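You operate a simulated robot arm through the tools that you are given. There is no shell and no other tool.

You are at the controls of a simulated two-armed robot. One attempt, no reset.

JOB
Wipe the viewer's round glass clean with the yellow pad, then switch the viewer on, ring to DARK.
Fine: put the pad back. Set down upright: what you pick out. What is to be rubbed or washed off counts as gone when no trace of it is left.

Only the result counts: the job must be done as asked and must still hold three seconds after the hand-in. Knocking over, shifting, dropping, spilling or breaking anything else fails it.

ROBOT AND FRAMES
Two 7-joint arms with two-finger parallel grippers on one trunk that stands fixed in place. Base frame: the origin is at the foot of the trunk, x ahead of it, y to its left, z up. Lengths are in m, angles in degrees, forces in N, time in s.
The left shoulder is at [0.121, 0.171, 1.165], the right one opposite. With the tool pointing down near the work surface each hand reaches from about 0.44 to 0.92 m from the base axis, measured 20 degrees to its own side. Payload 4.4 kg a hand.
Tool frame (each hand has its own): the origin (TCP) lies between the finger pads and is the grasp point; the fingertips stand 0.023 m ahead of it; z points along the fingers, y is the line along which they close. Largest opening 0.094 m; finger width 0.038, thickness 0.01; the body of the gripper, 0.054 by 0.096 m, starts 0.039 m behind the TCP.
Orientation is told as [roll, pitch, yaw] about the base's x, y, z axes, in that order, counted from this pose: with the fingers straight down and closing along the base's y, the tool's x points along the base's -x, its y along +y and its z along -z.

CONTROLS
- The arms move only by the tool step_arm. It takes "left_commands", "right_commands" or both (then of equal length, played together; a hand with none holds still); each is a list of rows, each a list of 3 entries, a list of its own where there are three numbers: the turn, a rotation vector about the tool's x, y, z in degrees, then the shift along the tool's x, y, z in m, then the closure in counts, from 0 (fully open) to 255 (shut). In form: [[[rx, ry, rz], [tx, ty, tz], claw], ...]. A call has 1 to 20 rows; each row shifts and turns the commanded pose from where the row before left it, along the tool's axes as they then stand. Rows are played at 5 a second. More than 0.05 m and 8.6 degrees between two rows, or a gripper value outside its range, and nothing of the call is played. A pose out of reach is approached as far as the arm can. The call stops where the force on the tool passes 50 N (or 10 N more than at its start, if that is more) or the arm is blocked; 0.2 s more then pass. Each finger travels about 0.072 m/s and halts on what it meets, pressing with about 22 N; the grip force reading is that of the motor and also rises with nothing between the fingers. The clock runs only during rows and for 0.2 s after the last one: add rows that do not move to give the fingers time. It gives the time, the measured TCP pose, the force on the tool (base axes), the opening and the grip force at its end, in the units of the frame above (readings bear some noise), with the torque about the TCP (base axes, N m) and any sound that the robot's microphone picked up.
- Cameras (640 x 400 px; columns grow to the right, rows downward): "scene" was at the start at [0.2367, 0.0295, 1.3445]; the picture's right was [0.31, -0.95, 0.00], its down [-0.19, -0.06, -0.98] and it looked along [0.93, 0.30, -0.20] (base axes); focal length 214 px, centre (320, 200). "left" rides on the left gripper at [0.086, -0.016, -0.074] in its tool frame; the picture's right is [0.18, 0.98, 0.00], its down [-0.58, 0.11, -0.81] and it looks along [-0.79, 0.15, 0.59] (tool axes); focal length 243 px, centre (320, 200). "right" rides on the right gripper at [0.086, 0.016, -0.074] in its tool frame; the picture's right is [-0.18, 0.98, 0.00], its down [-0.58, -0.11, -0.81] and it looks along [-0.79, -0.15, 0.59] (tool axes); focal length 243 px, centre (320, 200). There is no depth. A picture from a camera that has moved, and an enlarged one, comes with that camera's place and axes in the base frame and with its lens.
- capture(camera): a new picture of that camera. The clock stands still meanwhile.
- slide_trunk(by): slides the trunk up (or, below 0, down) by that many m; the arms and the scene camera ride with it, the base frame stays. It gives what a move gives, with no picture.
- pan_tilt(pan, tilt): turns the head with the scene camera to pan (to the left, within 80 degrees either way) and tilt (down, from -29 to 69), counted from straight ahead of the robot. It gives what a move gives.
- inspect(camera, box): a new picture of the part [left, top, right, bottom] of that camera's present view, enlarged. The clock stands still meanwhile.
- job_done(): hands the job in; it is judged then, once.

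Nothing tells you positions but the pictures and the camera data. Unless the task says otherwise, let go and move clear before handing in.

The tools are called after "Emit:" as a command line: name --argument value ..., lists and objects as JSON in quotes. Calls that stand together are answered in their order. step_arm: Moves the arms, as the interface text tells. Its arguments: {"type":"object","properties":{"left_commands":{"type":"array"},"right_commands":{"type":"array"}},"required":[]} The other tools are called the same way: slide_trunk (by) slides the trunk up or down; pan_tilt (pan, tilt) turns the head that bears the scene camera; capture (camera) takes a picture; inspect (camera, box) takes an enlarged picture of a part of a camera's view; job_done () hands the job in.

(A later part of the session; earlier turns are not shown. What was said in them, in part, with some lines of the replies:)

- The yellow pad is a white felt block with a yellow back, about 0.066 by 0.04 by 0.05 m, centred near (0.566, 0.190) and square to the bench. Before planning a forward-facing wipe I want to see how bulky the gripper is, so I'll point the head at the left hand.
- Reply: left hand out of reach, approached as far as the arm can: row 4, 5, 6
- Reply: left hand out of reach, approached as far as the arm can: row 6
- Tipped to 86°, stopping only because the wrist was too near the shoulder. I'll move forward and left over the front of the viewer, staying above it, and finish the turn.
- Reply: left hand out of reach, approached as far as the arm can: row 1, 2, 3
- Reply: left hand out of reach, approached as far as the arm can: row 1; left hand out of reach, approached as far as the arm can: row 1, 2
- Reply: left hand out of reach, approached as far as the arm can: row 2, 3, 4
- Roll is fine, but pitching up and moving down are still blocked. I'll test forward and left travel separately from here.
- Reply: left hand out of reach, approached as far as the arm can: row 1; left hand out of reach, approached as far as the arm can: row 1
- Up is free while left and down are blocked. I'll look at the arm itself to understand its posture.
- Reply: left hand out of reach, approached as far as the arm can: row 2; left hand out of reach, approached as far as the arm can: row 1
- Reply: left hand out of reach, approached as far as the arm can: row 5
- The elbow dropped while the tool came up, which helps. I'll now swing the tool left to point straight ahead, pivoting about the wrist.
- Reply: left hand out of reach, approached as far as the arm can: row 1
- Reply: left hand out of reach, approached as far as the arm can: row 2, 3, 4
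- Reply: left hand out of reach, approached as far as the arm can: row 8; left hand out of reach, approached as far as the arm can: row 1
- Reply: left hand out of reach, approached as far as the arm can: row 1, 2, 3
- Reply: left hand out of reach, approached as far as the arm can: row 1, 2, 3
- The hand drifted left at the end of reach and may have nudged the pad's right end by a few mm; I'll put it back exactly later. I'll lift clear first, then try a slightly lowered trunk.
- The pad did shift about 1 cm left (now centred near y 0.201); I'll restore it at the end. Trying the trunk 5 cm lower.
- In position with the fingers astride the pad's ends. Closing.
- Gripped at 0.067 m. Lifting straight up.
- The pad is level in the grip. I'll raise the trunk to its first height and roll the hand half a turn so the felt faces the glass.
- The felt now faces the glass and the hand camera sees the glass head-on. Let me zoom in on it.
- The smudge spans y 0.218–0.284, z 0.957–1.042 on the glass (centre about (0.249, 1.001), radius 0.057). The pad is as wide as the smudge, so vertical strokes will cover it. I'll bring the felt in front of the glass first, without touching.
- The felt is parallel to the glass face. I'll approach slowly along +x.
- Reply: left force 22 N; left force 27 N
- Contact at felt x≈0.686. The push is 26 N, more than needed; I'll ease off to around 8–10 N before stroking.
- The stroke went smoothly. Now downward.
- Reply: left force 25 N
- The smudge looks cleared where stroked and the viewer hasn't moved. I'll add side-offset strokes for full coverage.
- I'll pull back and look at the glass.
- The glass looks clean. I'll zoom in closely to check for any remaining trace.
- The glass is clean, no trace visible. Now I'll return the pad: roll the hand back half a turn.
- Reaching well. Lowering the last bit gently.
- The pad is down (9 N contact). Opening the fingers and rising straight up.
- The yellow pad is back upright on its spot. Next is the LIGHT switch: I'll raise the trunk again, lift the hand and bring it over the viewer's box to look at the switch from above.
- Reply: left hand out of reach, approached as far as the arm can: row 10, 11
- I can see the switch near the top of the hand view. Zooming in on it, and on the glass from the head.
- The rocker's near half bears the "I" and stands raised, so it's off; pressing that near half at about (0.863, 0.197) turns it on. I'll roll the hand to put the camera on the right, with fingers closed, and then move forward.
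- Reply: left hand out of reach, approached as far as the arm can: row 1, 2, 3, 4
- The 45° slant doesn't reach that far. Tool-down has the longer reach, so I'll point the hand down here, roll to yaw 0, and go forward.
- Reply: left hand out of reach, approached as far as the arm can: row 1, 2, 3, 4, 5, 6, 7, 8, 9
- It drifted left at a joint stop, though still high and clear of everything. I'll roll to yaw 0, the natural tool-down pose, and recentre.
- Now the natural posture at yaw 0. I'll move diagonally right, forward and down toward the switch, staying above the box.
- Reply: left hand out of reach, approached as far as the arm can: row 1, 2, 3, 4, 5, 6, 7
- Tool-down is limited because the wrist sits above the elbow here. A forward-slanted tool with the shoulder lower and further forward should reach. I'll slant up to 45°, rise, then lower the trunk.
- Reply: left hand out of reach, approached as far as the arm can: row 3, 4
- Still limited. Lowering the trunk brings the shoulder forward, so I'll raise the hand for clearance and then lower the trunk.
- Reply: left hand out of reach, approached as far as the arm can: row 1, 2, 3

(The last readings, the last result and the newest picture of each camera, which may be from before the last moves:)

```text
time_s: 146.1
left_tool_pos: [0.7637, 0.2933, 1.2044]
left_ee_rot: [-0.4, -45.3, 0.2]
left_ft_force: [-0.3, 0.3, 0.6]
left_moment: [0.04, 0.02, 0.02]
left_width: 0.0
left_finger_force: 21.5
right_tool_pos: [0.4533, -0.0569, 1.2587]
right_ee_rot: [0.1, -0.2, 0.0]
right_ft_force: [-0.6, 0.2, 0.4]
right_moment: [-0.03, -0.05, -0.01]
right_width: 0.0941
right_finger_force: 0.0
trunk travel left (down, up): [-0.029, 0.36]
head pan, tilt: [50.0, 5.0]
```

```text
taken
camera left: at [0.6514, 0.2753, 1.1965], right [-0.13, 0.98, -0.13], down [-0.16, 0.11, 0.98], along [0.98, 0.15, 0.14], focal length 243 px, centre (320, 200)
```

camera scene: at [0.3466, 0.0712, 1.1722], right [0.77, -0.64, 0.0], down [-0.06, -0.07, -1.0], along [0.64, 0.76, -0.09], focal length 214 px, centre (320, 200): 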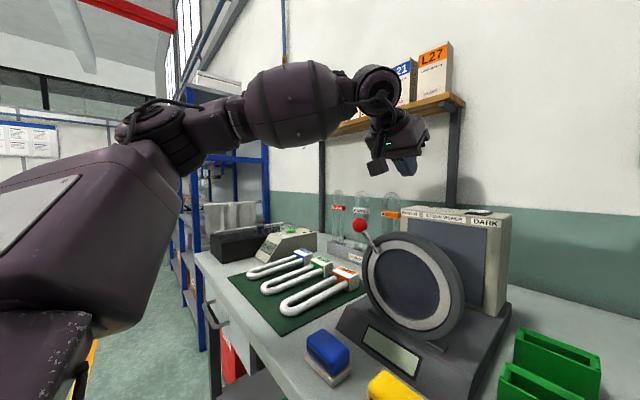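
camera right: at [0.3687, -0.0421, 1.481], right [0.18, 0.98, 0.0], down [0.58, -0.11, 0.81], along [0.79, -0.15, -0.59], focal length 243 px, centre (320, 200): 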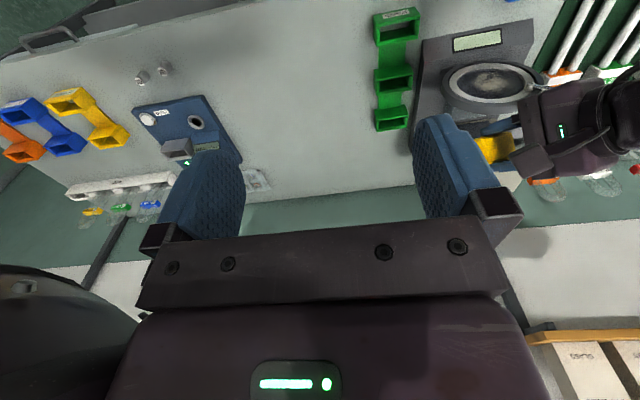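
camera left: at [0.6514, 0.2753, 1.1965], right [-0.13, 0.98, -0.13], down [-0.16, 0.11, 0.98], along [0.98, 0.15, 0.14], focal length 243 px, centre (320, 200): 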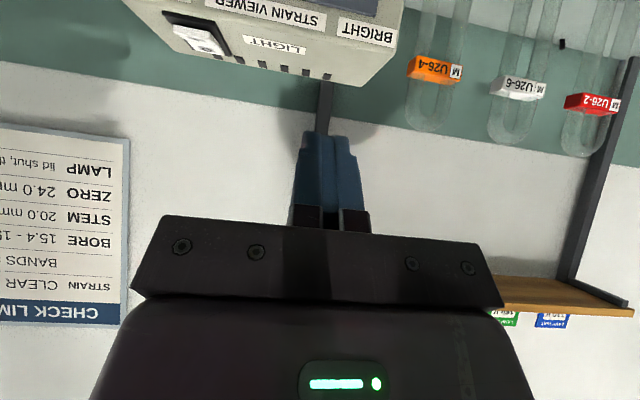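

Emit:
step_arm --left_commands '[[[0, 0, 0], [-0.0177, -0.0233, 0.0141], 255], [[0, 0, 0], [-0.0177, -0.0233, 0.0141], 255], [[0, 0, 0], [-0.0177, -0.0233, 0.0141], 255], [[0, 0, 0], [-0.0177, -0.0233, 0.0141], 255], [[0, 0, 0], [0, 0, 0], 255]]'

Emit:
capture --camera "scene"

```text
time_s: 147.3
left_tool_pos: [0.8457, 0.2083, 1.2159]
left_ee_rot: [-0.5, -45.1, 0.6]
left_ft_force: [-0.2, -0.5, 0.2]
left_moment: [0.0, 0.01, 0.0]
left_width: 0.0001
left_finger_force: 22.2
left hand out of reach, approached as far as the arm can: row 4
right_tool_pos: [0.4541, -0.0562, 1.2589]
right_ee_rot: [0.2, -0.2, -0.1]
right_ft_force: [-0.8, -0.4, 0.0]
right_moment: [0.04, -0.03, -0.03]
right_width: 0.0942
right_finger_force: 0.0
trunk travel left (down, up): [-0.029, 0.36]
head pan, tilt: [50.0, 5.0]
```

```text
taken
camera scene: at [0.3464, 0.0715, 1.1724], right [0.77, -0.64, 0.0], down [-0.05, -0.07, -1.0], along [0.64, 0.76, -0.09], focal length 214 px, centre (320, 200)
```

scene: 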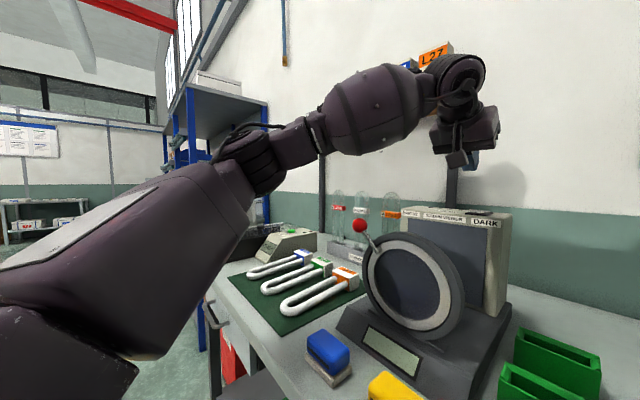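

The lowered trunk gives the reach. Continuing to a point just above the switch.

Emit:
step_arm --left_commands '[[[0, 0, 0], [0.0081, -0.0055, 0.0173], 255], [[0, 0, 0], [0.0081, -0.0055, 0.0173], 255], [[0, 0, 0], [0, 0, 0], 255]]'

Emit:
capture --camera "left"

Emit:
pan_tilt --pan 15 --tilt 10

Emit:
capture --camera "scene"

Emit:
inspect --camera "scene" --box '[270, 120, 430, 240]'

```text
time_s: 148.1
left_tool_pos: [0.8599, 0.2032, 1.1777]
left_ee_rot: [-0.5, -45.0, 0.3]
left_ft_force: [0.8, 0.2, 0.1]
left_moment: [0.06, 0.01, 0.03]
left_width: 0.0001
left_finger_force: 21.9
left hand out of reach, approached as far as the arm can: row 2
right_tool_pos: [0.4553, -0.0578, 1.2579]
right_ee_rot: [-0.1, -0.1, -0.1]
right_ft_force: [-0.6, 0.5, 0.1]
right_moment: [0.04, 0.01, -0.02]
right_width: 0.094
right_finger_force: 0.0
trunk travel left (down, up): [-0.029, 0.36]
head pan, tilt: [50.0, 5.0]
```

```text
taken
camera left: at [0.7486, 0.1856, 1.1684], right [-0.13, 0.98, -0.13], down [-0.16, 0.11, 0.98], along [0.98, 0.15, 0.14], focal length 243 px, centre (320, 200)
```

left: 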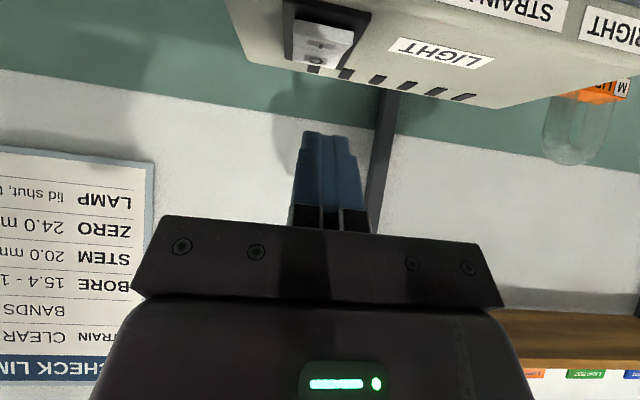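

```text
time_s: 149.1
left_tool_pos: [0.8607, 0.2013, 1.1765]
left_ee_rot: [-0.3, -45.0, 0.3]
left_ft_force: [0.0, -0.4, 1.1]
left_moment: [-0.01, 0.04, -0.05]
left_width: 0.0004
left_finger_force: 22.0
right_tool_pos: [0.4559, -0.056, 1.2562]
right_ee_rot: [0.0, 0.0, 0.0]
right_ft_force: [0.5, -0.2, 0.1]
right_moment: [-0.01, -0.01, -0.01]
right_width: 0.094
right_finger_force: 0.2
trunk travel left (down, up): [-0.029, 0.36]
head pan, tilt: [15.0, 10.0]
```

```text
taken
camera scene: at [0.3787, 0.0251, 1.1634], right [0.26, -0.97, 0.0], down [-0.17, -0.05, -0.98], along [0.95, 0.26, -0.17], focal length 214 px, centre (320, 200)
```

scene: 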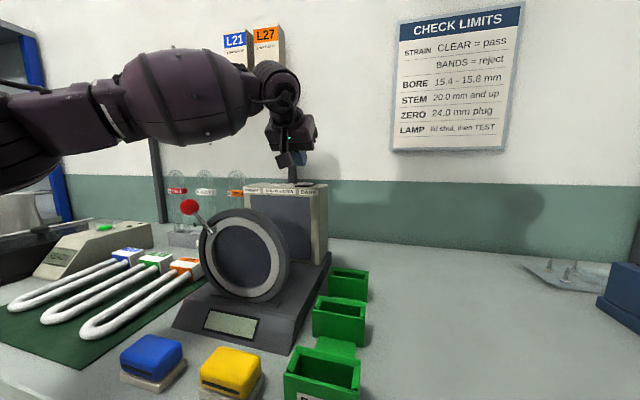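

```text
3.33 times, centred on (350, 180) of scene
camera zoom: at [0.3787, 0.0251, 1.1634], right [0.26, -0.97, 0.0], down [-0.17, -0.05, -0.98], along [0.95, 0.26, -0.17], focal length 715 px, centre (220, 267)
```

zoom: 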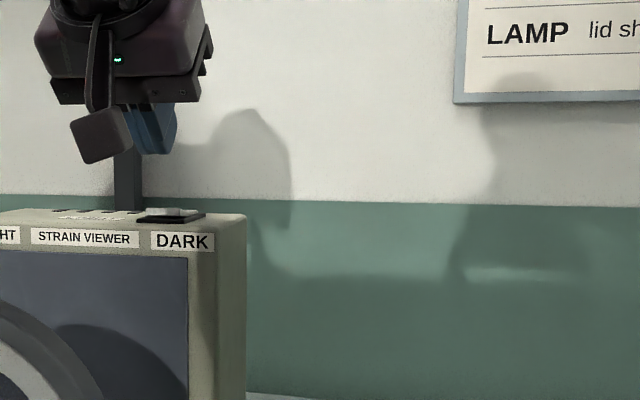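

Emit:
inspect --camera "left" --box '[260, 0, 388, 80]'

Emit:
inspect --camera "scene" --box '[270, 140, 350, 200]'

```text
5.00 times, centred on (324, 40) of left
camera zoom: at [0.7488, 0.1855, 1.1682], right [-0.13, 0.98, -0.13], down [-0.16, 0.11, 0.98], along [0.98, 0.15, 0.14], focal length 1213 px, centre (300, 1000)
```

zoom: 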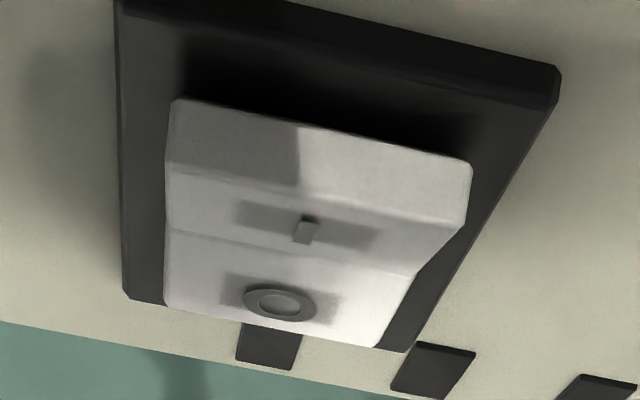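

```text
6.67 times, centred on (310, 170) of scene
camera zoom: at [0.3787, 0.0251, 1.1634], right [0.26, -0.97, 0.0], down [-0.17, -0.05, -0.98], along [0.95, 0.26, -0.17], focal length 1430 px, centre (387, 400)
```

zoom: 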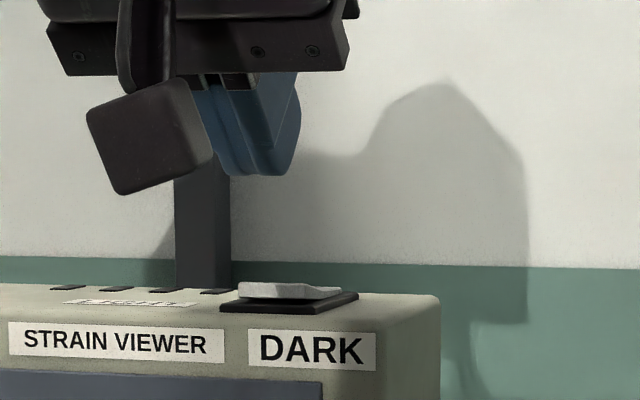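

The rocker's near half spans x 0.856–0.874, y 0.182–0.207, with its near edge near z 1.117. I'll align the finger edge over it and come down to just above.

Emit:
step_arm --left_commands '[[[0, 0, 0], [0.0082, -0.0035, 0.006], 255], [[0, 0, 0], [0.0082, -0.0035, 0.006], 255], [[0, 0, 0], [0, 0, 0], 255]]'

Emit:
inspect --camera "scene" --box '[270, 140, 350, 200]'

Emit:
capture --camera "left"

```text
time_s: 149.9
left_tool_pos: [0.8592, 0.1953, 1.1553]
left_ee_rot: [-0.4, -45.1, 0.3]
left_ft_force: [0.5, -0.2, 0.1]
left_moment: [-0.03, -0.02, -0.01]
left_width: 0.0002
left_finger_force: 21.9
right_tool_pos: [0.4559, -0.0562, 1.2569]
right_ee_rot: [0.0, 0.0, 0.1]
right_ft_force: [0.3, -0.6, -0.3]
right_moment: [-0.02, 0.03, 0.0]
right_width: 0.0942
right_finger_force: 0.1
trunk travel left (down, up): [-0.029, 0.36]
head pan, tilt: [15.0, 10.0]
```

```text
6.67 times, centred on (310, 170) of scene
camera zoom: at [0.3787, 0.025, 1.1634], right [0.26, -0.97, 0.0], down [-0.17, -0.04, -0.98], along [0.95, 0.26, -0.17], focal length 1430 px, centre (387, 400)
```

zoom: 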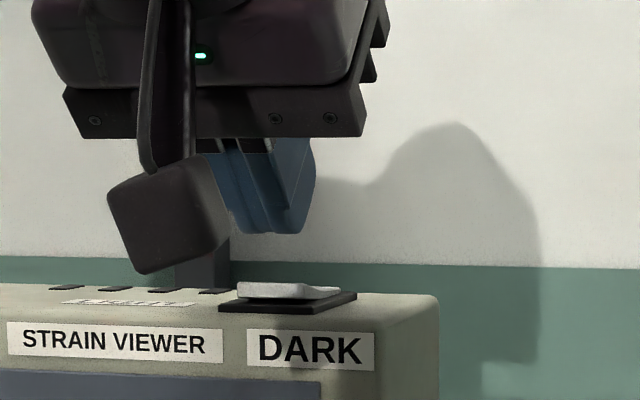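

```text
taken
camera left: at [0.7459, 0.1786, 1.1479], right [-0.13, 0.98, -0.13], down [-0.16, 0.11, 0.98], along [0.98, 0.15, 0.14], focal length 243 px, centre (320, 200)
```

left: 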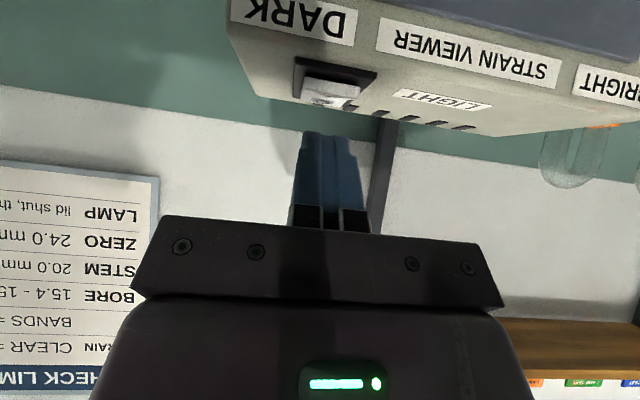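

Emit:
step_arm --left_commands '[[[0, 0, 0], [0.0099, 0, 0.0014], 255], [[0, 0, 0], [0, 0, 0], 255]]'

Emit:
inspect --camera "scene" --box '[270, 140, 350, 200]'

Emit:
inspect --camera "left" --box '[256, 50, 384, 150]'

```text
time_s: 150.5
left_tool_pos: [0.8519, 0.1954, 1.1497]
left_ee_rot: [-0.3, -45.0, 0.3]
left_ft_force: [0.0, -0.7, -0.1]
left_moment: [0.03, 0.0, 0.01]
left_width: 0.0001
left_finger_force: 22.6
right_tool_pos: [0.4554, -0.0573, 1.2565]
right_ee_rot: [0.1, -0.1, 0.0]
right_ft_force: [-0.1, -0.1, 0.4]
right_moment: [0.01, -0.04, -0.01]
right_width: 0.094
right_finger_force: 0.0
trunk travel left (down, up): [-0.029, 0.36]
head pan, tilt: [15.0, 10.0]
```

```text
6.67 times, centred on (310, 170) of scene
camera zoom: at [0.3788, 0.025, 1.1633], right [0.26, -0.97, 0.0], down [-0.17, -0.04, -0.98], along [0.95, 0.26, -0.17], focal length 1430 px, centre (387, 400)
```

zoom: 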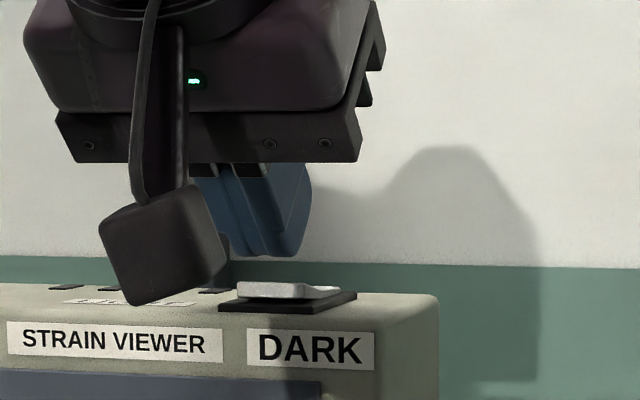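

```text
4.00 times, centred on (320, 100) of left
camera zoom: at [0.7398, 0.1783, 1.1401], right [-0.13, 0.98, -0.14], down [-0.16, 0.11, 0.98], along [0.98, 0.15, 0.14], focal length 970 px, centre (320, 600)
```

zoom: 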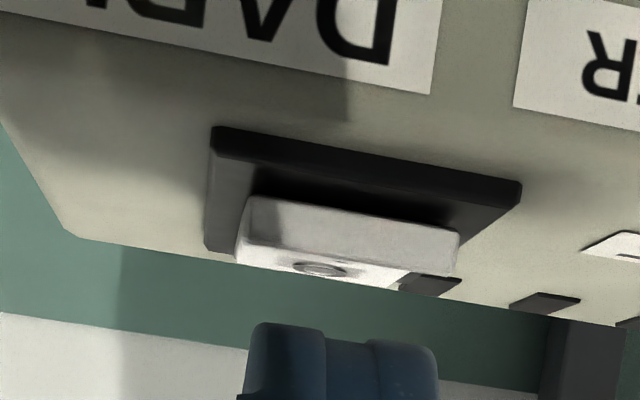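

About 9 mm above the rocker. Descending in small steps, listening for a click.

Emit:
step_arm --left_commands '[[[0, 0, 0], [0.0042, 0, 0.0042], 255], [[0, 0, 0], [0, 0, 0], 255]]'

Emit:
step_arm --left_commands '[[[0, 0, 0], [0.0014, 0, 0.0014], 255], [[0, 0, 0], [0, 0, 0], 255]]'

Emit:
step_arm --left_commands '[[[0, 0, 0], [0.0014, 0, 0.0014], 255], [[0, 0, 0], [0, 0, 0], 255]]'

Emit:
inspect --camera "scene" --box '[270, 140, 350, 200]'

```text
time_s: 151.1
left_tool_pos: [0.8518, 0.1959, 1.1439]
left_ee_rot: [-0.3, -44.9, 0.2]
left_ft_force: [0.0, 0.1, -0.8]
left_moment: [0.02, 0.03, 0.0]
left_width: 0.0001
left_finger_force: 22.0
right_tool_pos: [0.4564, -0.0568, 1.2574]
right_ee_rot: [0.1, -0.1, 0.0]
right_ft_force: [0.5, 0.0, 0.5]
right_moment: [-0.06, 0.0, -0.02]
right_width: 0.094
right_finger_force: 0.0
trunk travel left (down, up): [-0.029, 0.36]
head pan, tilt: [15.0, 10.0]
```

```text
time_s: 151.7
left_tool_pos: [0.8519, 0.196, 1.1415]
left_ee_rot: [-0.4, -45.0, 0.2]
left_ft_force: [-2.2, -0.6, 1.1]
left_moment: [0.01, 0.04, 0.05]
left_width: 0.0001
left_finger_force: 22.2
right_tool_pos: [0.4557, -0.0572, 1.2562]
right_ee_rot: [0.0, -0.1, 0.0]
right_ft_force: [0.1, -1.0, -0.2]
right_moment: [-0.02, 0.0, -0.02]
right_width: 0.0943
right_finger_force: 0.1
trunk travel left (down, up): [-0.029, 0.36]
head pan, tilt: [15.0, 10.0]
```

```text
time_s: 152.3
left_tool_pos: [0.852, 0.1958, 1.1391]
left_ee_rot: [-0.3, -45.0, 0.4]
left_ft_force: [0.3, 0.3, -0.9]
left_moment: [-0.01, 0.03, -0.02]
left_width: 0.0001
left_finger_force: 21.8
right_tool_pos: [0.4549, -0.056, 1.2564]
right_ee_rot: [0.0, 0.0, 0.0]
right_ft_force: [0.6, 0.3, 0.9]
right_moment: [-0.03, -0.02, 0.0]
right_width: 0.0939
right_finger_force: 0.0
trunk travel left (down, up): [-0.029, 0.36]
head pan, tilt: [15.0, 10.0]
```

```text
6.67 times, centred on (310, 170) of scene
camera zoom: at [0.3786, 0.0249, 1.1634], right [0.26, -0.97, 0.0], down [-0.17, -0.04, -0.98], along [0.95, 0.26, -0.17], focal length 1430 px, centre (387, 400)
```

zoom: 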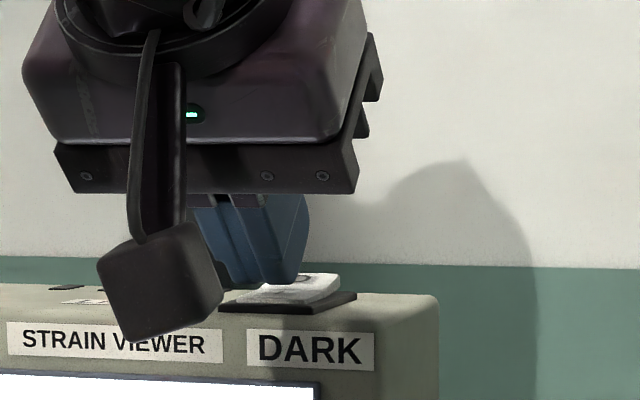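

The light panel came on. I'll lift straight up and verify.

Emit:
step_arm --left_commands '[[[0, 0, 0], [-0.0071, 0, -0.0071], 255], [[0, 0, 0], [-0.0212, 0, -0.0212], 255], [[0, 0, 0], [-0.0212, 0, -0.0212], 255], [[0, 0, 0], [0, 0, 0], 255]]'

Emit:
capture --camera "scene"

Emit:
inspect --camera "scene" --box '[170, 150, 350, 290]'

Emit:
inspect --camera "left" --box '[256, 0, 400, 90]'

```text
time_s: 153.3
left_tool_pos: [0.8511, 0.2051, 1.201]
left_ee_rot: [-0.3, -45.0, 0.1]
left_ft_force: [-0.5, 0.6, 0.0]
left_moment: [0.02, 0.01, -0.03]
left_width: 0.0002
left_finger_force: 22.3
left hand out of reach, approached as far as the arm can: row 3
right_tool_pos: [0.4554, -0.0563, 1.2566]
right_ee_rot: [0.0, -0.1, 0.0]
right_ft_force: [0.1, -0.6, -0.2]
right_moment: [-0.03, -0.01, -0.01]
right_width: 0.0937
right_finger_force: 0.1
trunk travel left (down, up): [-0.029, 0.36]
head pan, tilt: [15.0, 10.0]
```

```text
taken
camera scene: at [0.3789, 0.0252, 1.1632], right [0.26, -0.97, 0.0], down [-0.17, -0.05, -0.98], along [0.95, 0.26, -0.17], focal length 214 px, centre (320, 200)
```

scene: 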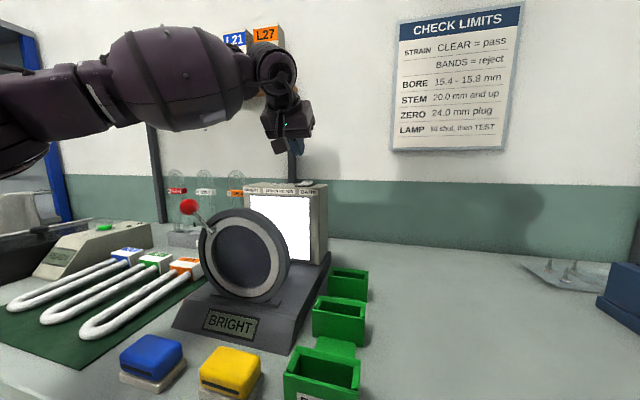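

```text
2.86 times, centred on (260, 220) of scene
camera zoom: at [0.3789, 0.0252, 1.1632], right [0.26, -0.97, 0.0], down [-0.17, -0.05, -0.98], along [0.95, 0.26, -0.17], focal length 613 px, centre (491, 143)
```

zoom: 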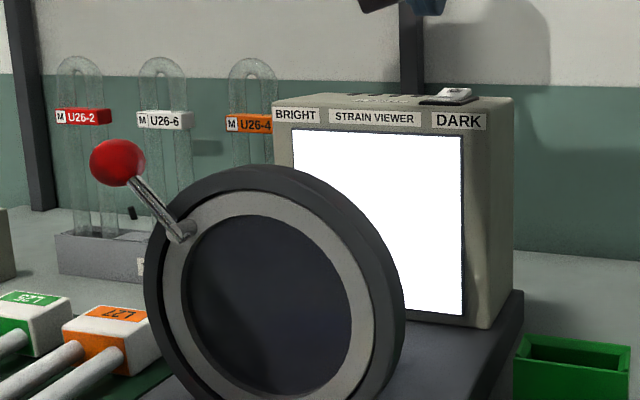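

```text
4.44 times, centred on (328, 45) of left
camera zoom: at [0.7389, 0.1875, 1.1924], right [-0.13, 0.98, -0.13], down [-0.16, 0.11, 0.98], along [0.98, 0.15, 0.14], focal length 1078 px, centre (284, 889)
```

zoom: 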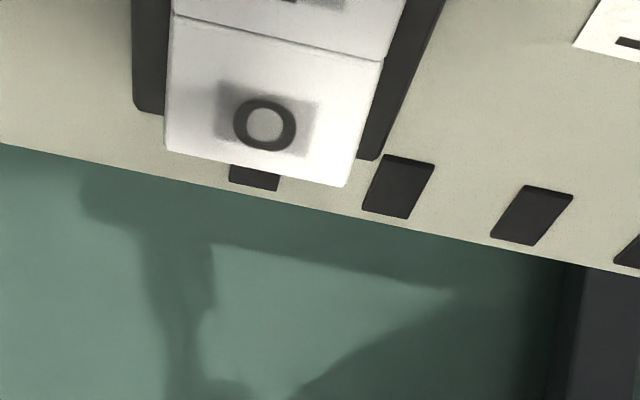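

The viewer is on; its display reads BRIGHT and the panel glows, and the glass is clear. Now for the ring: I'll back the hand away up-left, raise the trunk, and come to the left side of the red knob at (0.676, 0.340, 1.087).

Emit:
step_arm --left_commands '[[[0, 0, 0], [0.0158, 0.019, -0.0269], 255], [[0, 0, 0], [0.0158, 0.019, -0.0269], 255], [[0, 0, 0], [0.0158, 0.019, -0.0269], 255], [[0, 0, 0], [0.0158, 0.019, -0.0269], 255], [[0, 0, 0], [0.0158, 0.019, -0.0269], 255], [[0, 0, 0], [0, 0, 0], 255]]'

Emit:
slide_trunk --by 0.15

Emit:
capture --camera "scene"

```text
time_s: 154.7
left_tool_pos: [0.7029, 0.3, 1.2392]
left_ee_rot: [-0.3, -45.0, 0.1]
left_ft_force: [-0.3, 0.2, 0.6]
left_moment: [0.01, 0.0, 0.01]
left_width: 0.0
left_finger_force: 22.4
right_tool_pos: [0.4552, -0.0565, 1.2558]
right_ee_rot: [0.0, 0.0, 0.1]
right_ft_force: [1.3, -0.5, -0.2]
right_moment: [-0.01, 0.0, 0.0]
right_width: 0.094
right_finger_force: 0.0
trunk travel left (down, up): [-0.029, 0.36]
head pan, tilt: [15.0, 10.0]
```

```text
time_s: 156.5
left_tool_pos: [0.7038, 0.3008, 1.3872]
left_ee_rot: [-0.3, -44.9, 0.1]
left_ft_force: [0.8, -0.2, 0.3]
left_moment: [-0.03, 0.02, 0.01]
left_width: 0.0
left_finger_force: 21.6
right_tool_pos: [0.4584, -0.0567, 1.4048]
right_ee_rot: [0.0, 0.2, -0.1]
right_ft_force: [1.0, -0.1, -0.6]
right_moment: [0.05, 0.0, 0.0]
right_width: 0.0941
right_finger_force: 0.0
trunk travel left (down, up): [-0.179, 0.21]
head pan, tilt: [15.0, 10.0]
```

```text
taken
camera scene: at [0.2394, 0.0248, 1.3465], right [0.26, -0.97, 0.0], down [-0.17, -0.04, -0.98], along [0.95, 0.26, -0.17], focal length 214 px, centre (320, 200)
```

scene: 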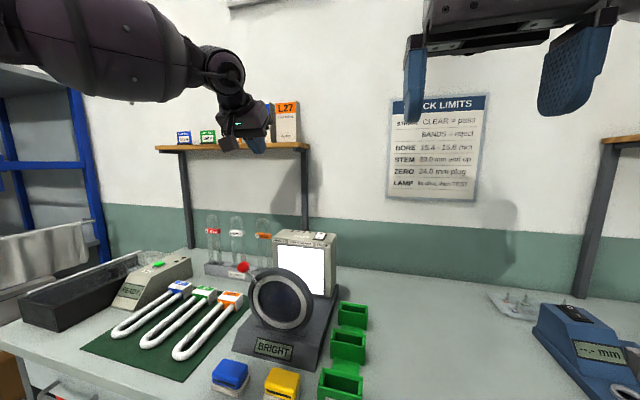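

Emit:
step_arm --left_commands '[[[0, 0, 0], [0.0249, 0.0198, 0.0139], 255], [[0, 0, 0], [0.0249, 0.0198, 0.0139], 255], [[0, 0, 0], [0.0249, 0.0198, 0.0139], 255], [[0, 0, 0], [0.0249, 0.0198, 0.0139], 255], [[0, 0, 0], [0.0249, 0.0198, 0.0139], 255], [[0, 0, 0], [0.0202, 0, 0.0202], 255], [[0, 0, 0], [0.0202, 0, 0.0202], 255], [[0, 0, 0], [0.0202, 0, 0.0202], 255], [[0, 0, 0], [0, 0, 0], 255]]'

Emit:
capture --camera "scene"

Emit:
capture --camera "left"

```text
time_s: 158.5
left_tool_pos: [0.6619, 0.3991, 1.1673]
left_ee_rot: [-0.5, -44.9, 0.2]
left_ft_force: [-0.1, -0.7, 0.1]
left_moment: [0.03, 0.03, 0.0]
left_width: 0.0
left_finger_force: 21.4
right_tool_pos: [0.4552, -0.0556, 1.4068]
right_ee_rot: [0.0, -0.2, 0.0]
right_ft_force: [0.1, -0.3, 0.0]
right_moment: [0.01, -0.01, 0.02]
right_width: 0.0942
right_finger_force: 0.0
trunk travel left (down, up): [-0.179, 0.21]
head pan, tilt: [15.0, 10.0]
```

```text
taken
camera scene: at [0.2373, 0.0251, 1.3473], right [0.26, -0.97, 0.0], down [-0.17, -0.05, -0.98], along [0.95, 0.26, -0.17], focal length 214 px, centre (320, 200)
```

scene: 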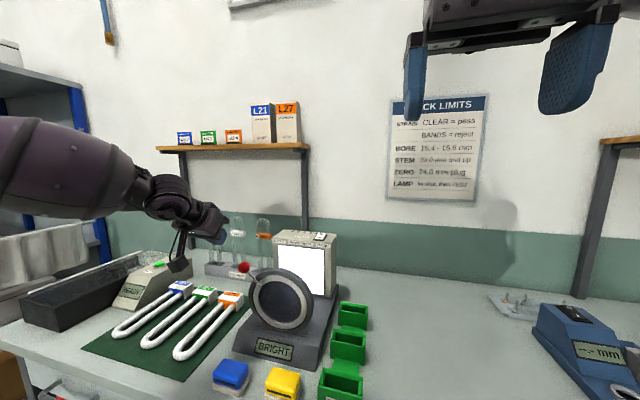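

```text
taken
camera left: at [0.5486, 0.3824, 1.1591], right [-0.13, 0.98, -0.13], down [-0.16, 0.11, 0.98], along [0.98, 0.15, 0.14], focal length 243 px, centre (320, 200)
```

left: 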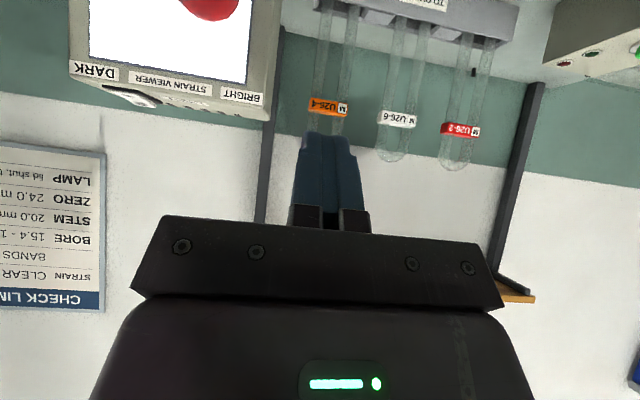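

Emit:
step_arm --left_commands '[[[0, 0, 0], [0.0234, 0, 0.0254], 255], [[0, 0, 0], [0.0234, 0, 0.0254], 255], [[0, 0, 0], [0, 0, 0], 255]]'

Emit:
capture --camera "left"

Emit:
inspect --camera "scene" --box '[160, 200, 340, 360]'

Emit:
inspect --camera "right" --box '[400, 0, 640, 150]'

```text
time_s: 159.3
left_tool_pos: [0.6627, 0.3979, 1.0984]
left_ee_rot: [-0.3, -45.1, 0.1]
left_ft_force: [0.3, 0.0, 0.0]
left_moment: [0.0, -0.01, 0.01]
left_width: 0.0001
left_finger_force: 21.9
right_tool_pos: [0.4546, -0.057, 1.4061]
right_ee_rot: [0.1, 0.0, -0.1]
right_ft_force: [-0.3, 0.2, -0.1]
right_moment: [-0.01, -0.03, 0.0]
right_width: 0.0937
right_finger_force: 0.0
trunk travel left (down, up): [-0.179, 0.21]
head pan, tilt: [15.0, 10.0]
```

```text
taken
camera left: at [0.5511, 0.3805, 1.09], right [-0.13, 0.98, -0.13], down [-0.16, 0.11, 0.98], along [0.98, 0.15, 0.14], focal length 243 px, centre (320, 200)
```

left: 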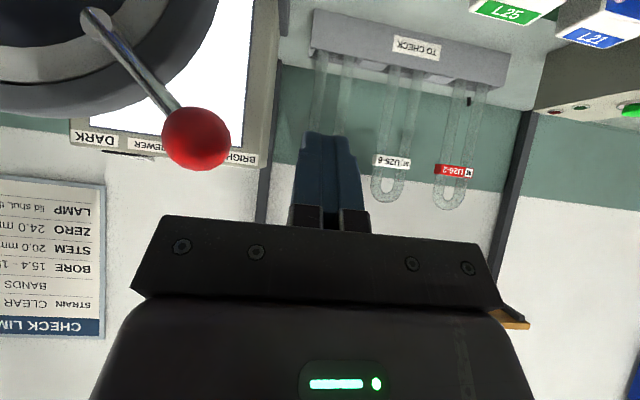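

```text
2.50 times, centred on (250, 280) of scene
camera zoom: at [0.2372, 0.0246, 1.3474], right [0.26, -0.97, 0.0], down [-0.17, -0.04, -0.98], along [0.95, 0.26, -0.17], focal length 536 px, centre (495, 0)
```

zoom: 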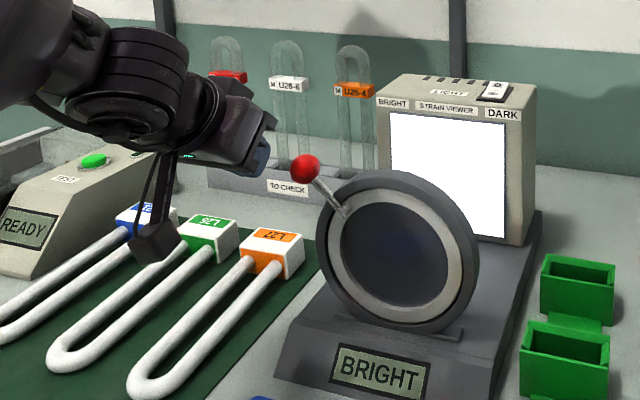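

```text
2.67 times, centred on (520, 75) of right
camera zoom: at [0.3679, -0.0415, 1.4815], right [0.18, 0.98, 0.0], down [0.58, -0.11, 0.81], along [0.79, -0.15, -0.59], focal length 647 px, centre (-213, 533)
```

zoom: 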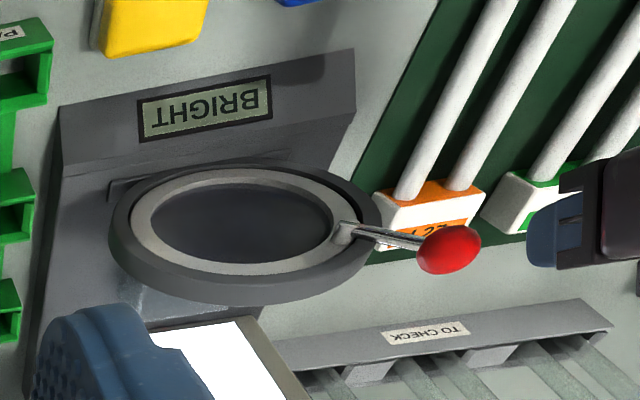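

The finger and the knob are side by side. I'll lower slightly so the finger covers the knob's middle and move right to touch it.

Emit:
step_arm --left_commands '[[[0, 0, 0], [0.0018, -0.0155, 0.0032], 255], [[0, 0, 0], [0.0018, -0.0155, 0.0032], 255], [[0, 0, 0], [0, 0, 0], 255]]'

Emit:
capture --camera "left"

Emit:
inspect --camera "right" --box '[400, 0, 640, 150]'

```text
time_s: 160.1
left_tool_pos: [0.6671, 0.3675, 1.0914]
left_ee_rot: [-0.4, -45.0, 0.2]
left_ft_force: [-0.2, 0.1, -0.5]
left_moment: [0.02, 0.01, -0.01]
left_width: 0.0
left_finger_force: 22.1
right_tool_pos: [0.4563, -0.0568, 1.4074]
right_ee_rot: [0.0, 0.1, 0.0]
right_ft_force: [0.0, 1.0, 0.6]
right_moment: [-0.02, 0.02, -0.01]
right_width: 0.094
right_finger_force: 0.1
trunk travel left (down, up): [-0.179, 0.21]
head pan, tilt: [15.0, 10.0]
```

```text
taken
camera left: at [0.5547, 0.3493, 1.0819], right [-0.13, 0.98, -0.13], down [-0.16, 0.11, 0.98], along [0.98, 0.15, 0.14], focal length 243 px, centre (320, 200)
```

left: 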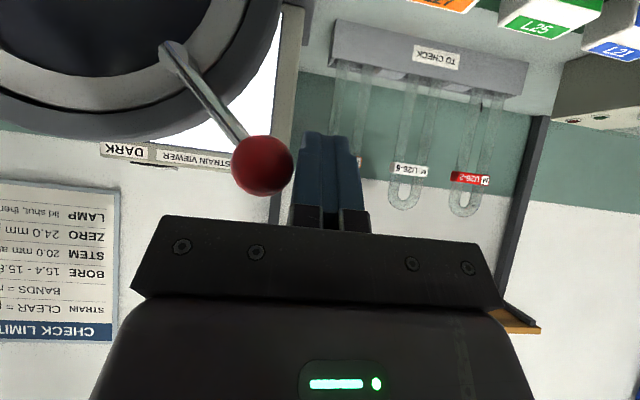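

```text
2.67 times, centred on (520, 75) of right
camera zoom: at [0.3685, -0.0411, 1.4812], right [0.18, 0.98, 0.0], down [0.58, -0.11, 0.81], along [0.79, -0.15, -0.59], focal length 647 px, centre (-213, 533)
```

zoom: 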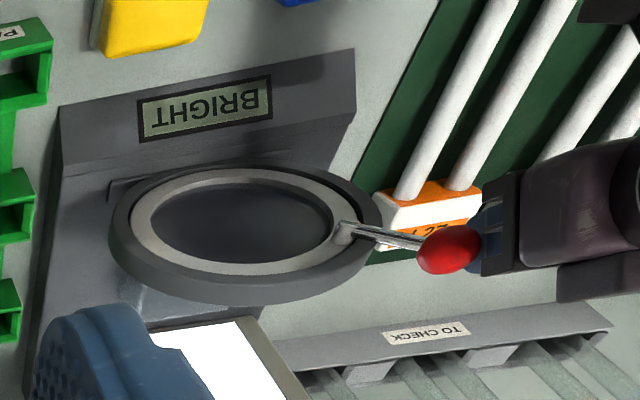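

The finger stands right against the knob's left side. Now I'll push along the arc around the ring axis, first 20°.

Emit:
step_arm --left_commands '[[[0, 0, 0], [-0.0056, -0.0117, -0.0056], 255], [[0, 0, 0], [-0.0048, -0.0085, -0.0048], 255], [[0, 0, 0], [-0.0042, -0.0091, -0.0042], 255], [[0, 0, 0], [-0.0037, -0.0096, -0.0037], 255], [[0, 0, 0], [0, 0, 0], 255]]'

Emit:
capture --camera "left"

Emit:
inspect --camera "right" --box '[400, 0, 640, 150]'

```text
time_s: 161.3
left_tool_pos: [0.6666, 0.3269, 1.118]
left_ee_rot: [-0.3, -45.0, 0.2]
left_ft_force: [1.5, 2.4, 2.4]
left_moment: [-0.04, 0.12, -0.04]
left_width: 0.0
left_finger_force: 22.3
right_tool_pos: [0.4535, -0.0563, 1.4061]
right_ee_rot: [-0.1, 0.0, 0.0]
right_ft_force: [-0.1, 0.4, -0.1]
right_moment: [-0.03, 0.02, -0.01]
right_width: 0.0937
right_finger_force: 0.0
trunk travel left (down, up): [-0.179, 0.21]
head pan, tilt: [15.0, 10.0]
```

```text
taken
camera left: at [0.5538, 0.3104, 1.1094], right [-0.13, 0.98, -0.13], down [-0.16, 0.11, 0.98], along [0.98, 0.15, 0.14], focal length 243 px, centre (320, 200)
```

left: 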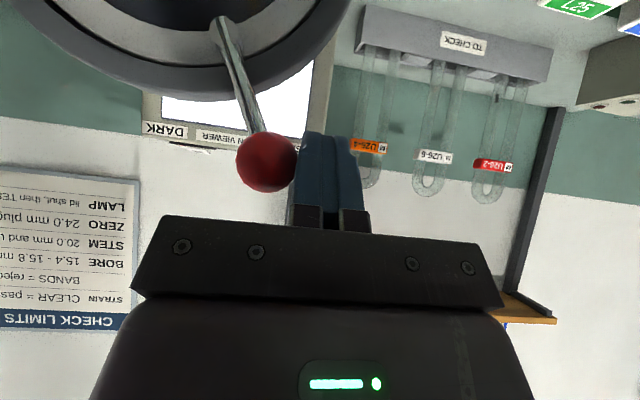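

```text
2.67 times, centred on (520, 75) of right
camera zoom: at [0.3672, -0.0407, 1.4815], right [0.18, 0.98, 0.0], down [0.58, -0.11, 0.81], along [0.79, -0.15, -0.59], focal length 647 px, centre (-213, 533)
```

zoom: 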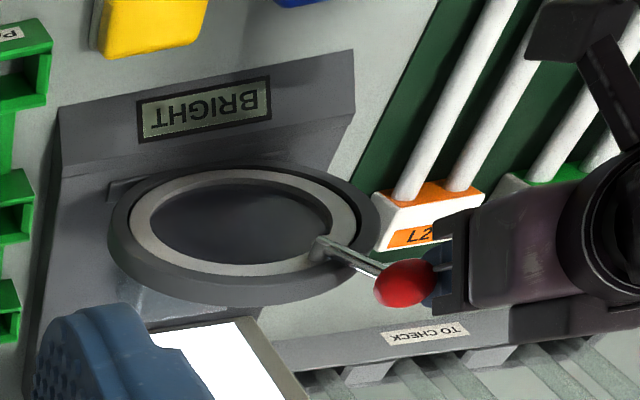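

The ring turns easily. Continuing over the top.

Emit:
step_arm --left_commands '[[[0, 0, 0], [-0.0031, -0.01, -0.0031], 255], [[0, 0, 0], [-0.0025, -0.0103, -0.0025], 255], [[0, 0, 0], [-0.0018, -0.0106, -0.0018], 255], [[0, 0, 0], [-0.0011, -0.0108, -0.0011], 255], [[0, 0, 0], [-0.0005, -0.0109, -0.0005], 255], [[0, 0, 0], [0.0002, -0.0109, 0.0002], 255], [[0, 0, 0], [0.0008, -0.0108, 0.0008], 255], [[0, 0, 0], [0.0016, -0.0107, 0.0016], 255], [[0, 0, 0], [0, 0, 0], 255]]'

Emit:
capture --camera "left"

Emit:
inspect --camera "right" --box '[400, 0, 640, 150]'

```text
time_s: 163.3
left_tool_pos: [0.6682, 0.2416, 1.1261]
left_ee_rot: [-0.3, -45.0, 0.2]
left_ft_force: [-0.5, -0.2, 0.5]
left_moment: [-0.01, -0.01, -0.02]
left_width: 0.0
left_finger_force: 21.6
right_tool_pos: [0.4559, -0.0554, 1.4067]
right_ee_rot: [0.0, 0.0, -0.1]
right_ft_force: [0.3, 0.6, 0.1]
right_moment: [0.01, -0.01, -0.02]
right_width: 0.0941
right_finger_force: 0.1
trunk travel left (down, up): [-0.179, 0.21]
head pan, tilt: [15.0, 10.0]
```

```text
taken
camera left: at [0.5546, 0.2249, 1.1176], right [-0.13, 0.98, -0.13], down [-0.16, 0.11, 0.98], along [0.98, 0.15, 0.14], focal length 243 px, centre (320, 200)
```

left: 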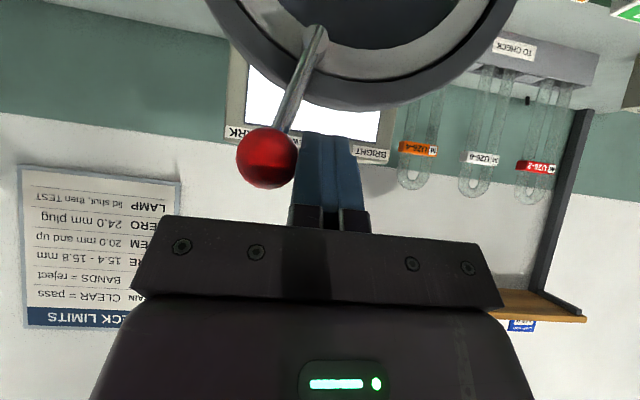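

```text
2.67 times, centred on (520, 75) of right
camera zoom: at [0.3685, -0.0411, 1.4811], right [0.18, 0.98, 0.0], down [0.58, -0.11, 0.81], along [0.79, -0.15, -0.59], focal length 647 px, centre (-213, 533)
```

zoom: 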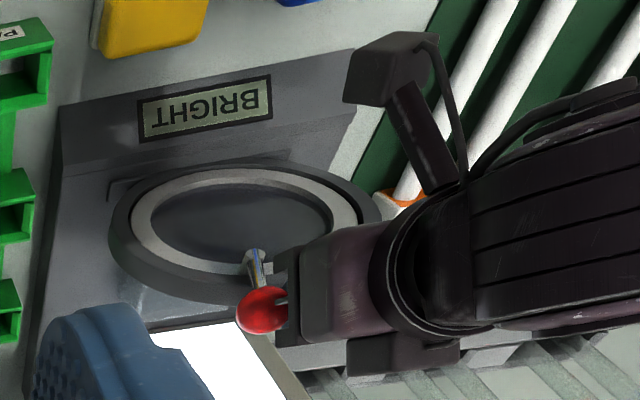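

Emit:
step_arm --left_commands '[[[0, 0, 0], [0.0022, -0.0105, 0.0022], 255], [[0, 0, 0], [0.0028, -0.0101, 0.0028], 255], [[0, 0, 0], [0.0035, -0.0098, 0.0035], 255], [[0, 0, 0], [0.004, -0.0093, 0.004], 255], [[0, 0, 0], [0.0046, -0.0088, 0.0046], 255], [[0, 0, 0], [0, 0, 0], 255]]'

Emit:
capture --camera "left"

Emit:
inspect --camera "right" --box '[400, 0, 640, 150]'

Emit:
inspect --camera "scene" --box '[200, 220, 380, 380]'

```text
time_s: 164.7
left_tool_pos: [0.6674, 0.1935, 1.1027]
left_ee_rot: [-0.3, -45.1, 0.1]
left_ft_force: [0.0, 0.4, 0.0]
left_moment: [0.01, 0.01, 0.02]
left_width: 0.0001
left_finger_force: 22.6
right_tool_pos: [0.4549, -0.0572, 1.407]
right_ee_rot: [0.0, -0.1, 0.0]
right_ft_force: [0.3, 0.3, -0.8]
right_moment: [0.02, 0.01, 0.03]
right_width: 0.0942
right_finger_force: 0.1
trunk travel left (down, up): [-0.179, 0.21]
head pan, tilt: [15.0, 10.0]
```

```text
taken
camera left: at [0.5541, 0.1766, 1.0942], right [-0.13, 0.98, -0.13], down [-0.16, 0.11, 0.98], along [0.98, 0.15, 0.14], focal length 243 px, centre (320, 200)
```

left: 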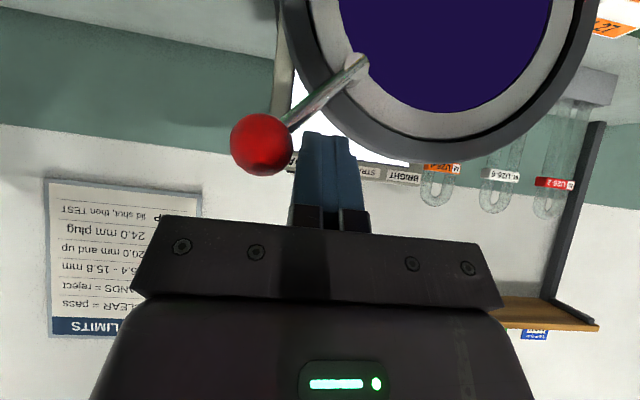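

```text
2.67 times, centred on (520, 75) of right
camera zoom: at [0.3683, -0.0412, 1.4812], right [0.18, 0.98, 0.0], down [0.58, -0.11, 0.81], along [0.79, -0.15, -0.59], focal length 647 px, centre (-213, 533)
```

zoom: 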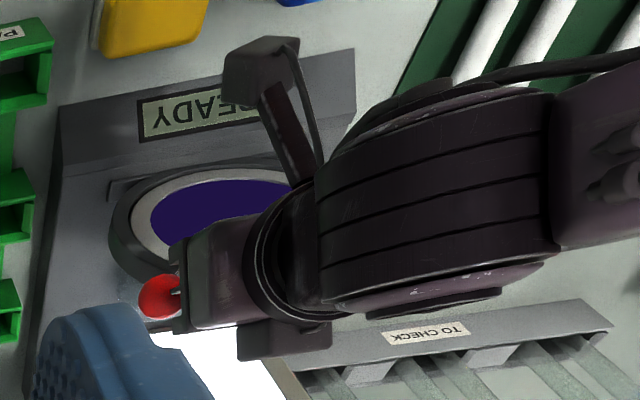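

```text
2.50 times, centred on (290, 300) of scene
camera zoom: at [0.2375, 0.0249, 1.3472], right [0.26, -0.97, 0.0], down [-0.17, -0.04, -0.98], along [0.95, 0.26, -0.17], focal length 536 px, centre (395, -50)
```

zoom: 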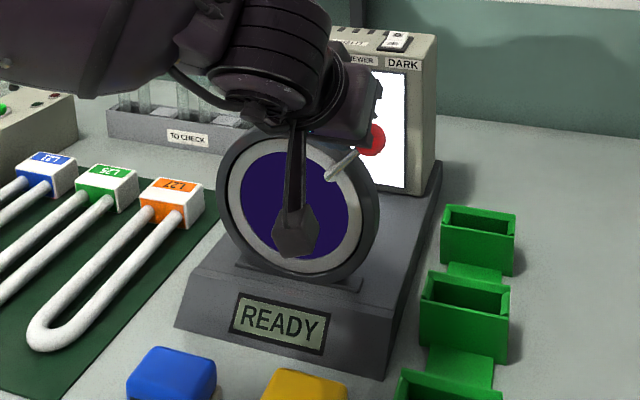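

The display switched to READY, the glass went dark violet, and the lever snapped to about 44° right, the mirror of its start. I'll withdraw the hand and check everything.

Emit:
step_arm --left_commands '[[[0, 0, 0], [0.0141, 0.005, -0.0141], 255], [[0, 0, 0], [0.0212, 0.005, -0.0212], 255], [[0, 0, 0], [-0.0283, 0, -0.0283], 255], [[0, 0, 0], [-0.0283, 0, -0.0283], 255], [[0, 0, 0], [-0.0283, 0.01, -0.0283], 255], [[0, 0, 0], [-0.0212, 0.03, -0.0212], 255], [[0, 0, 0], [0, 0.035, 0], 255], [[0, 0, 0], [0, 0.035, 0], 255], [[0, 0, 0], [0, 0, 0], 255]]'

Emit:
pan_tilt --pan 20 --tilt 35

Emit:
capture --camera "scene"

Emit:
inspect --camera "scene" --box '[230, 80, 400, 200]'

Emit:
inspect --camera "scene" --box '[230, 160, 400, 280]'

Emit:
inspect --camera "right" --box '[400, 0, 640, 150]'

```text
time_s: 166.7
left_tool_pos: [0.6171, 0.3133, 1.2515]
left_ee_rot: [-0.3, -45.0, 0.2]
left_ft_force: [1.3, -0.6, 0.6]
left_moment: [0.03, 0.03, 0.02]
left_width: 0.0
left_finger_force: 21.5
right_tool_pos: [0.4565, -0.0581, 1.4063]
right_ee_rot: [0.1, -0.1, 0.0]
right_ft_force: [0.6, 0.1, 0.0]
right_moment: [-0.01, 0.0, 0.03]
right_width: 0.0941
right_finger_force: 0.1
trunk travel left (down, up): [-0.179, 0.21]
head pan, tilt: [15.0, 10.0]
```

```text
time_s: 167.6
left_tool_pos: [0.6178, 0.3124, 1.2523]
left_ee_rot: [-0.5, -45.0, 0.3]
left_ft_force: [0.2, 0.2, 0.3]
left_moment: [0.0, 0.0, 0.01]
left_width: 0.0001
left_finger_force: 21.6
right_tool_pos: [0.4563, -0.0557, 1.4063]
right_ee_rot: [-0.1, 0.0, 0.1]
right_ft_force: [0.4, 0.5, 0.0]
right_moment: [0.01, 0.01, -0.02]
right_width: 0.094
right_finger_force: 0.0
trunk travel left (down, up): [-0.179, 0.21]
head pan, tilt: [20.0, 35.0]
```

```text
taken
camera scene: at [0.2307, 0.031, 1.3071], right [0.34, -0.94, 0.0], down [-0.54, -0.2, -0.82], along [0.77, 0.28, -0.57], focal length 214 px, centre (320, 200)
```

scene: 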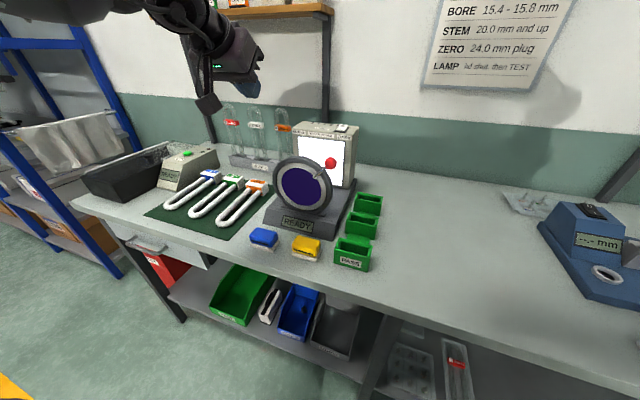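

```text
3.33 times, centred on (315, 140) of scene
camera zoom: at [0.2307, 0.031, 1.3071], right [0.34, -0.94, 0.0], down [-0.54, -0.2, -0.82], along [0.77, 0.28, -0.57], focal length 715 px, centre (337, 400)
```

zoom: 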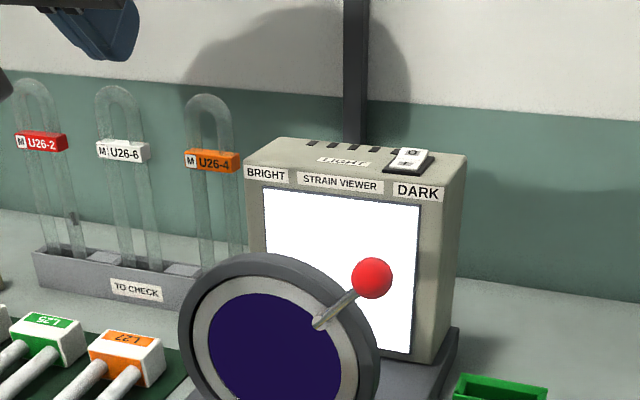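

```text
3.33 times, centred on (315, 220) of scene
camera zoom: at [0.2307, 0.031, 1.3071], right [0.34, -0.94, 0.0], down [-0.54, -0.2, -0.82], along [0.77, 0.28, -0.57], focal length 715 px, centre (337, 133)
```

zoom: 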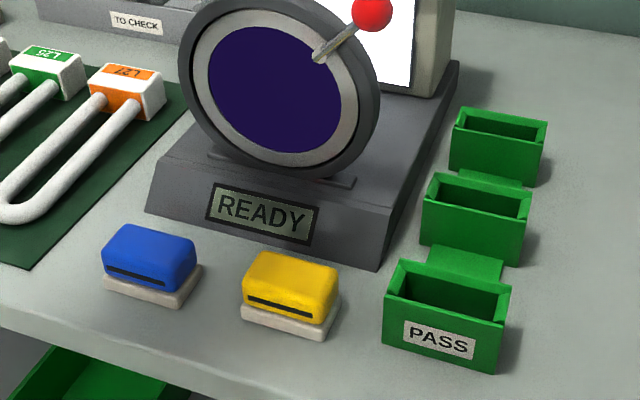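

```text
2.67 times, centred on (520, 75) of right
camera zoom: at [0.3687, -0.0411, 1.4811], right [0.18, 0.98, 0.0], down [0.58, -0.11, 0.81], along [0.79, -0.15, -0.59], focal length 647 px, centre (-213, 533)
```

zoom: 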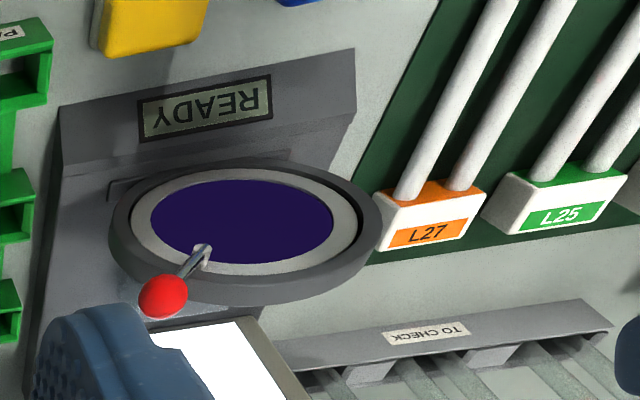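

Everything looks right: the light is on, the lever is at DARK, the display reads READY and the pads stand in place. One last close look at the lit glass for any specks and at the pad.

Emit:
inspect --camera "scene" --box '[270, 150, 350, 215]'

Emit:
inspect --camera "right" --box '[440, 50, 550, 115]'

Emit:
inspect --camera "scene" --box '[240, 210, 340, 270]'

```text
6.15 times, centred on (310, 182) of scene
camera zoom: at [0.2307, 0.031, 1.3071], right [0.34, -0.94, 0.0], down [-0.54, -0.2, -0.82], along [0.77, 0.28, -0.57], focal length 1320 px, centre (382, 308)
```

zoom: 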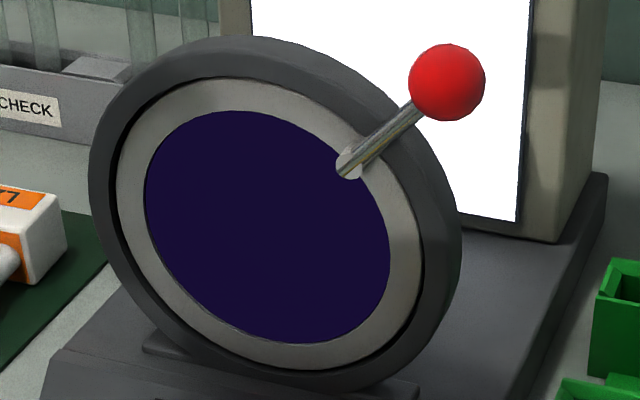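

```text
5.82 times, centred on (495, 82) of right
camera zoom: at [0.3687, -0.0411, 1.4811], right [0.18, 0.98, 0.0], down [0.58, -0.11, 0.81], along [0.79, -0.15, -0.59], focal length 1412 px, centre (-698, 884)
```

zoom: 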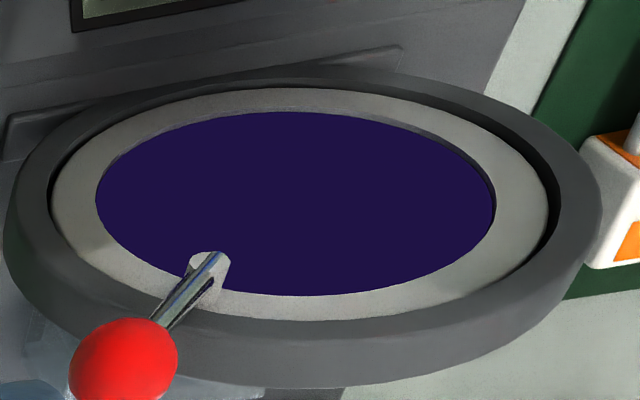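

```text
6.40 times, centred on (290, 240) of scene
camera zoom: at [0.2307, 0.031, 1.3071], right [0.34, -0.94, 0.0], down [-0.54, -0.2, -0.82], along [0.77, 0.28, -0.57], focal length 1373 px, centre (512, -56)
```

zoom: 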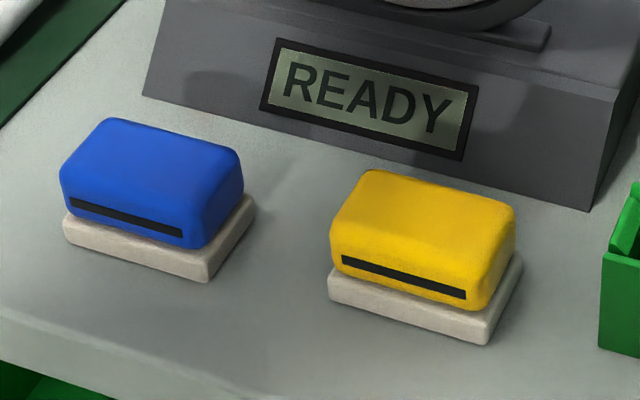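

The glass is spotless with the light behind it. The viewer is on with the ring at DARK (display READY), the yellow pad is upright on its spot, and both hands are clear. Handing in.

Emit:
job_done

```text
The job is handed in.
```

I wiped the viewer's round glass clean with the yellow pad, switched the viewer on and turned the ring to DARK, then handed the job in. The result of the check wasn't shown to me.

- **Glass:** no trace of the smudge is left, even close up with the light on behind it.
- **Viewer:** the LIGHT switch is pressed to "I" and the panel is lit. The lever sits about 44° to the right. The display went from BRIGHT to READY when the ring turned, and the glass looks dark violet.
- **Yellow pad:** it is upright, felt down, back within about 2 mm of where it started by my camera estimate. While I was getting a better hold on it, a finger nudged it about 1 cm to the left, and I corrected that when I put it back.
- **Everything else:** I saw nothing else move, fall or get knocked. Both hands are clear of the bench.
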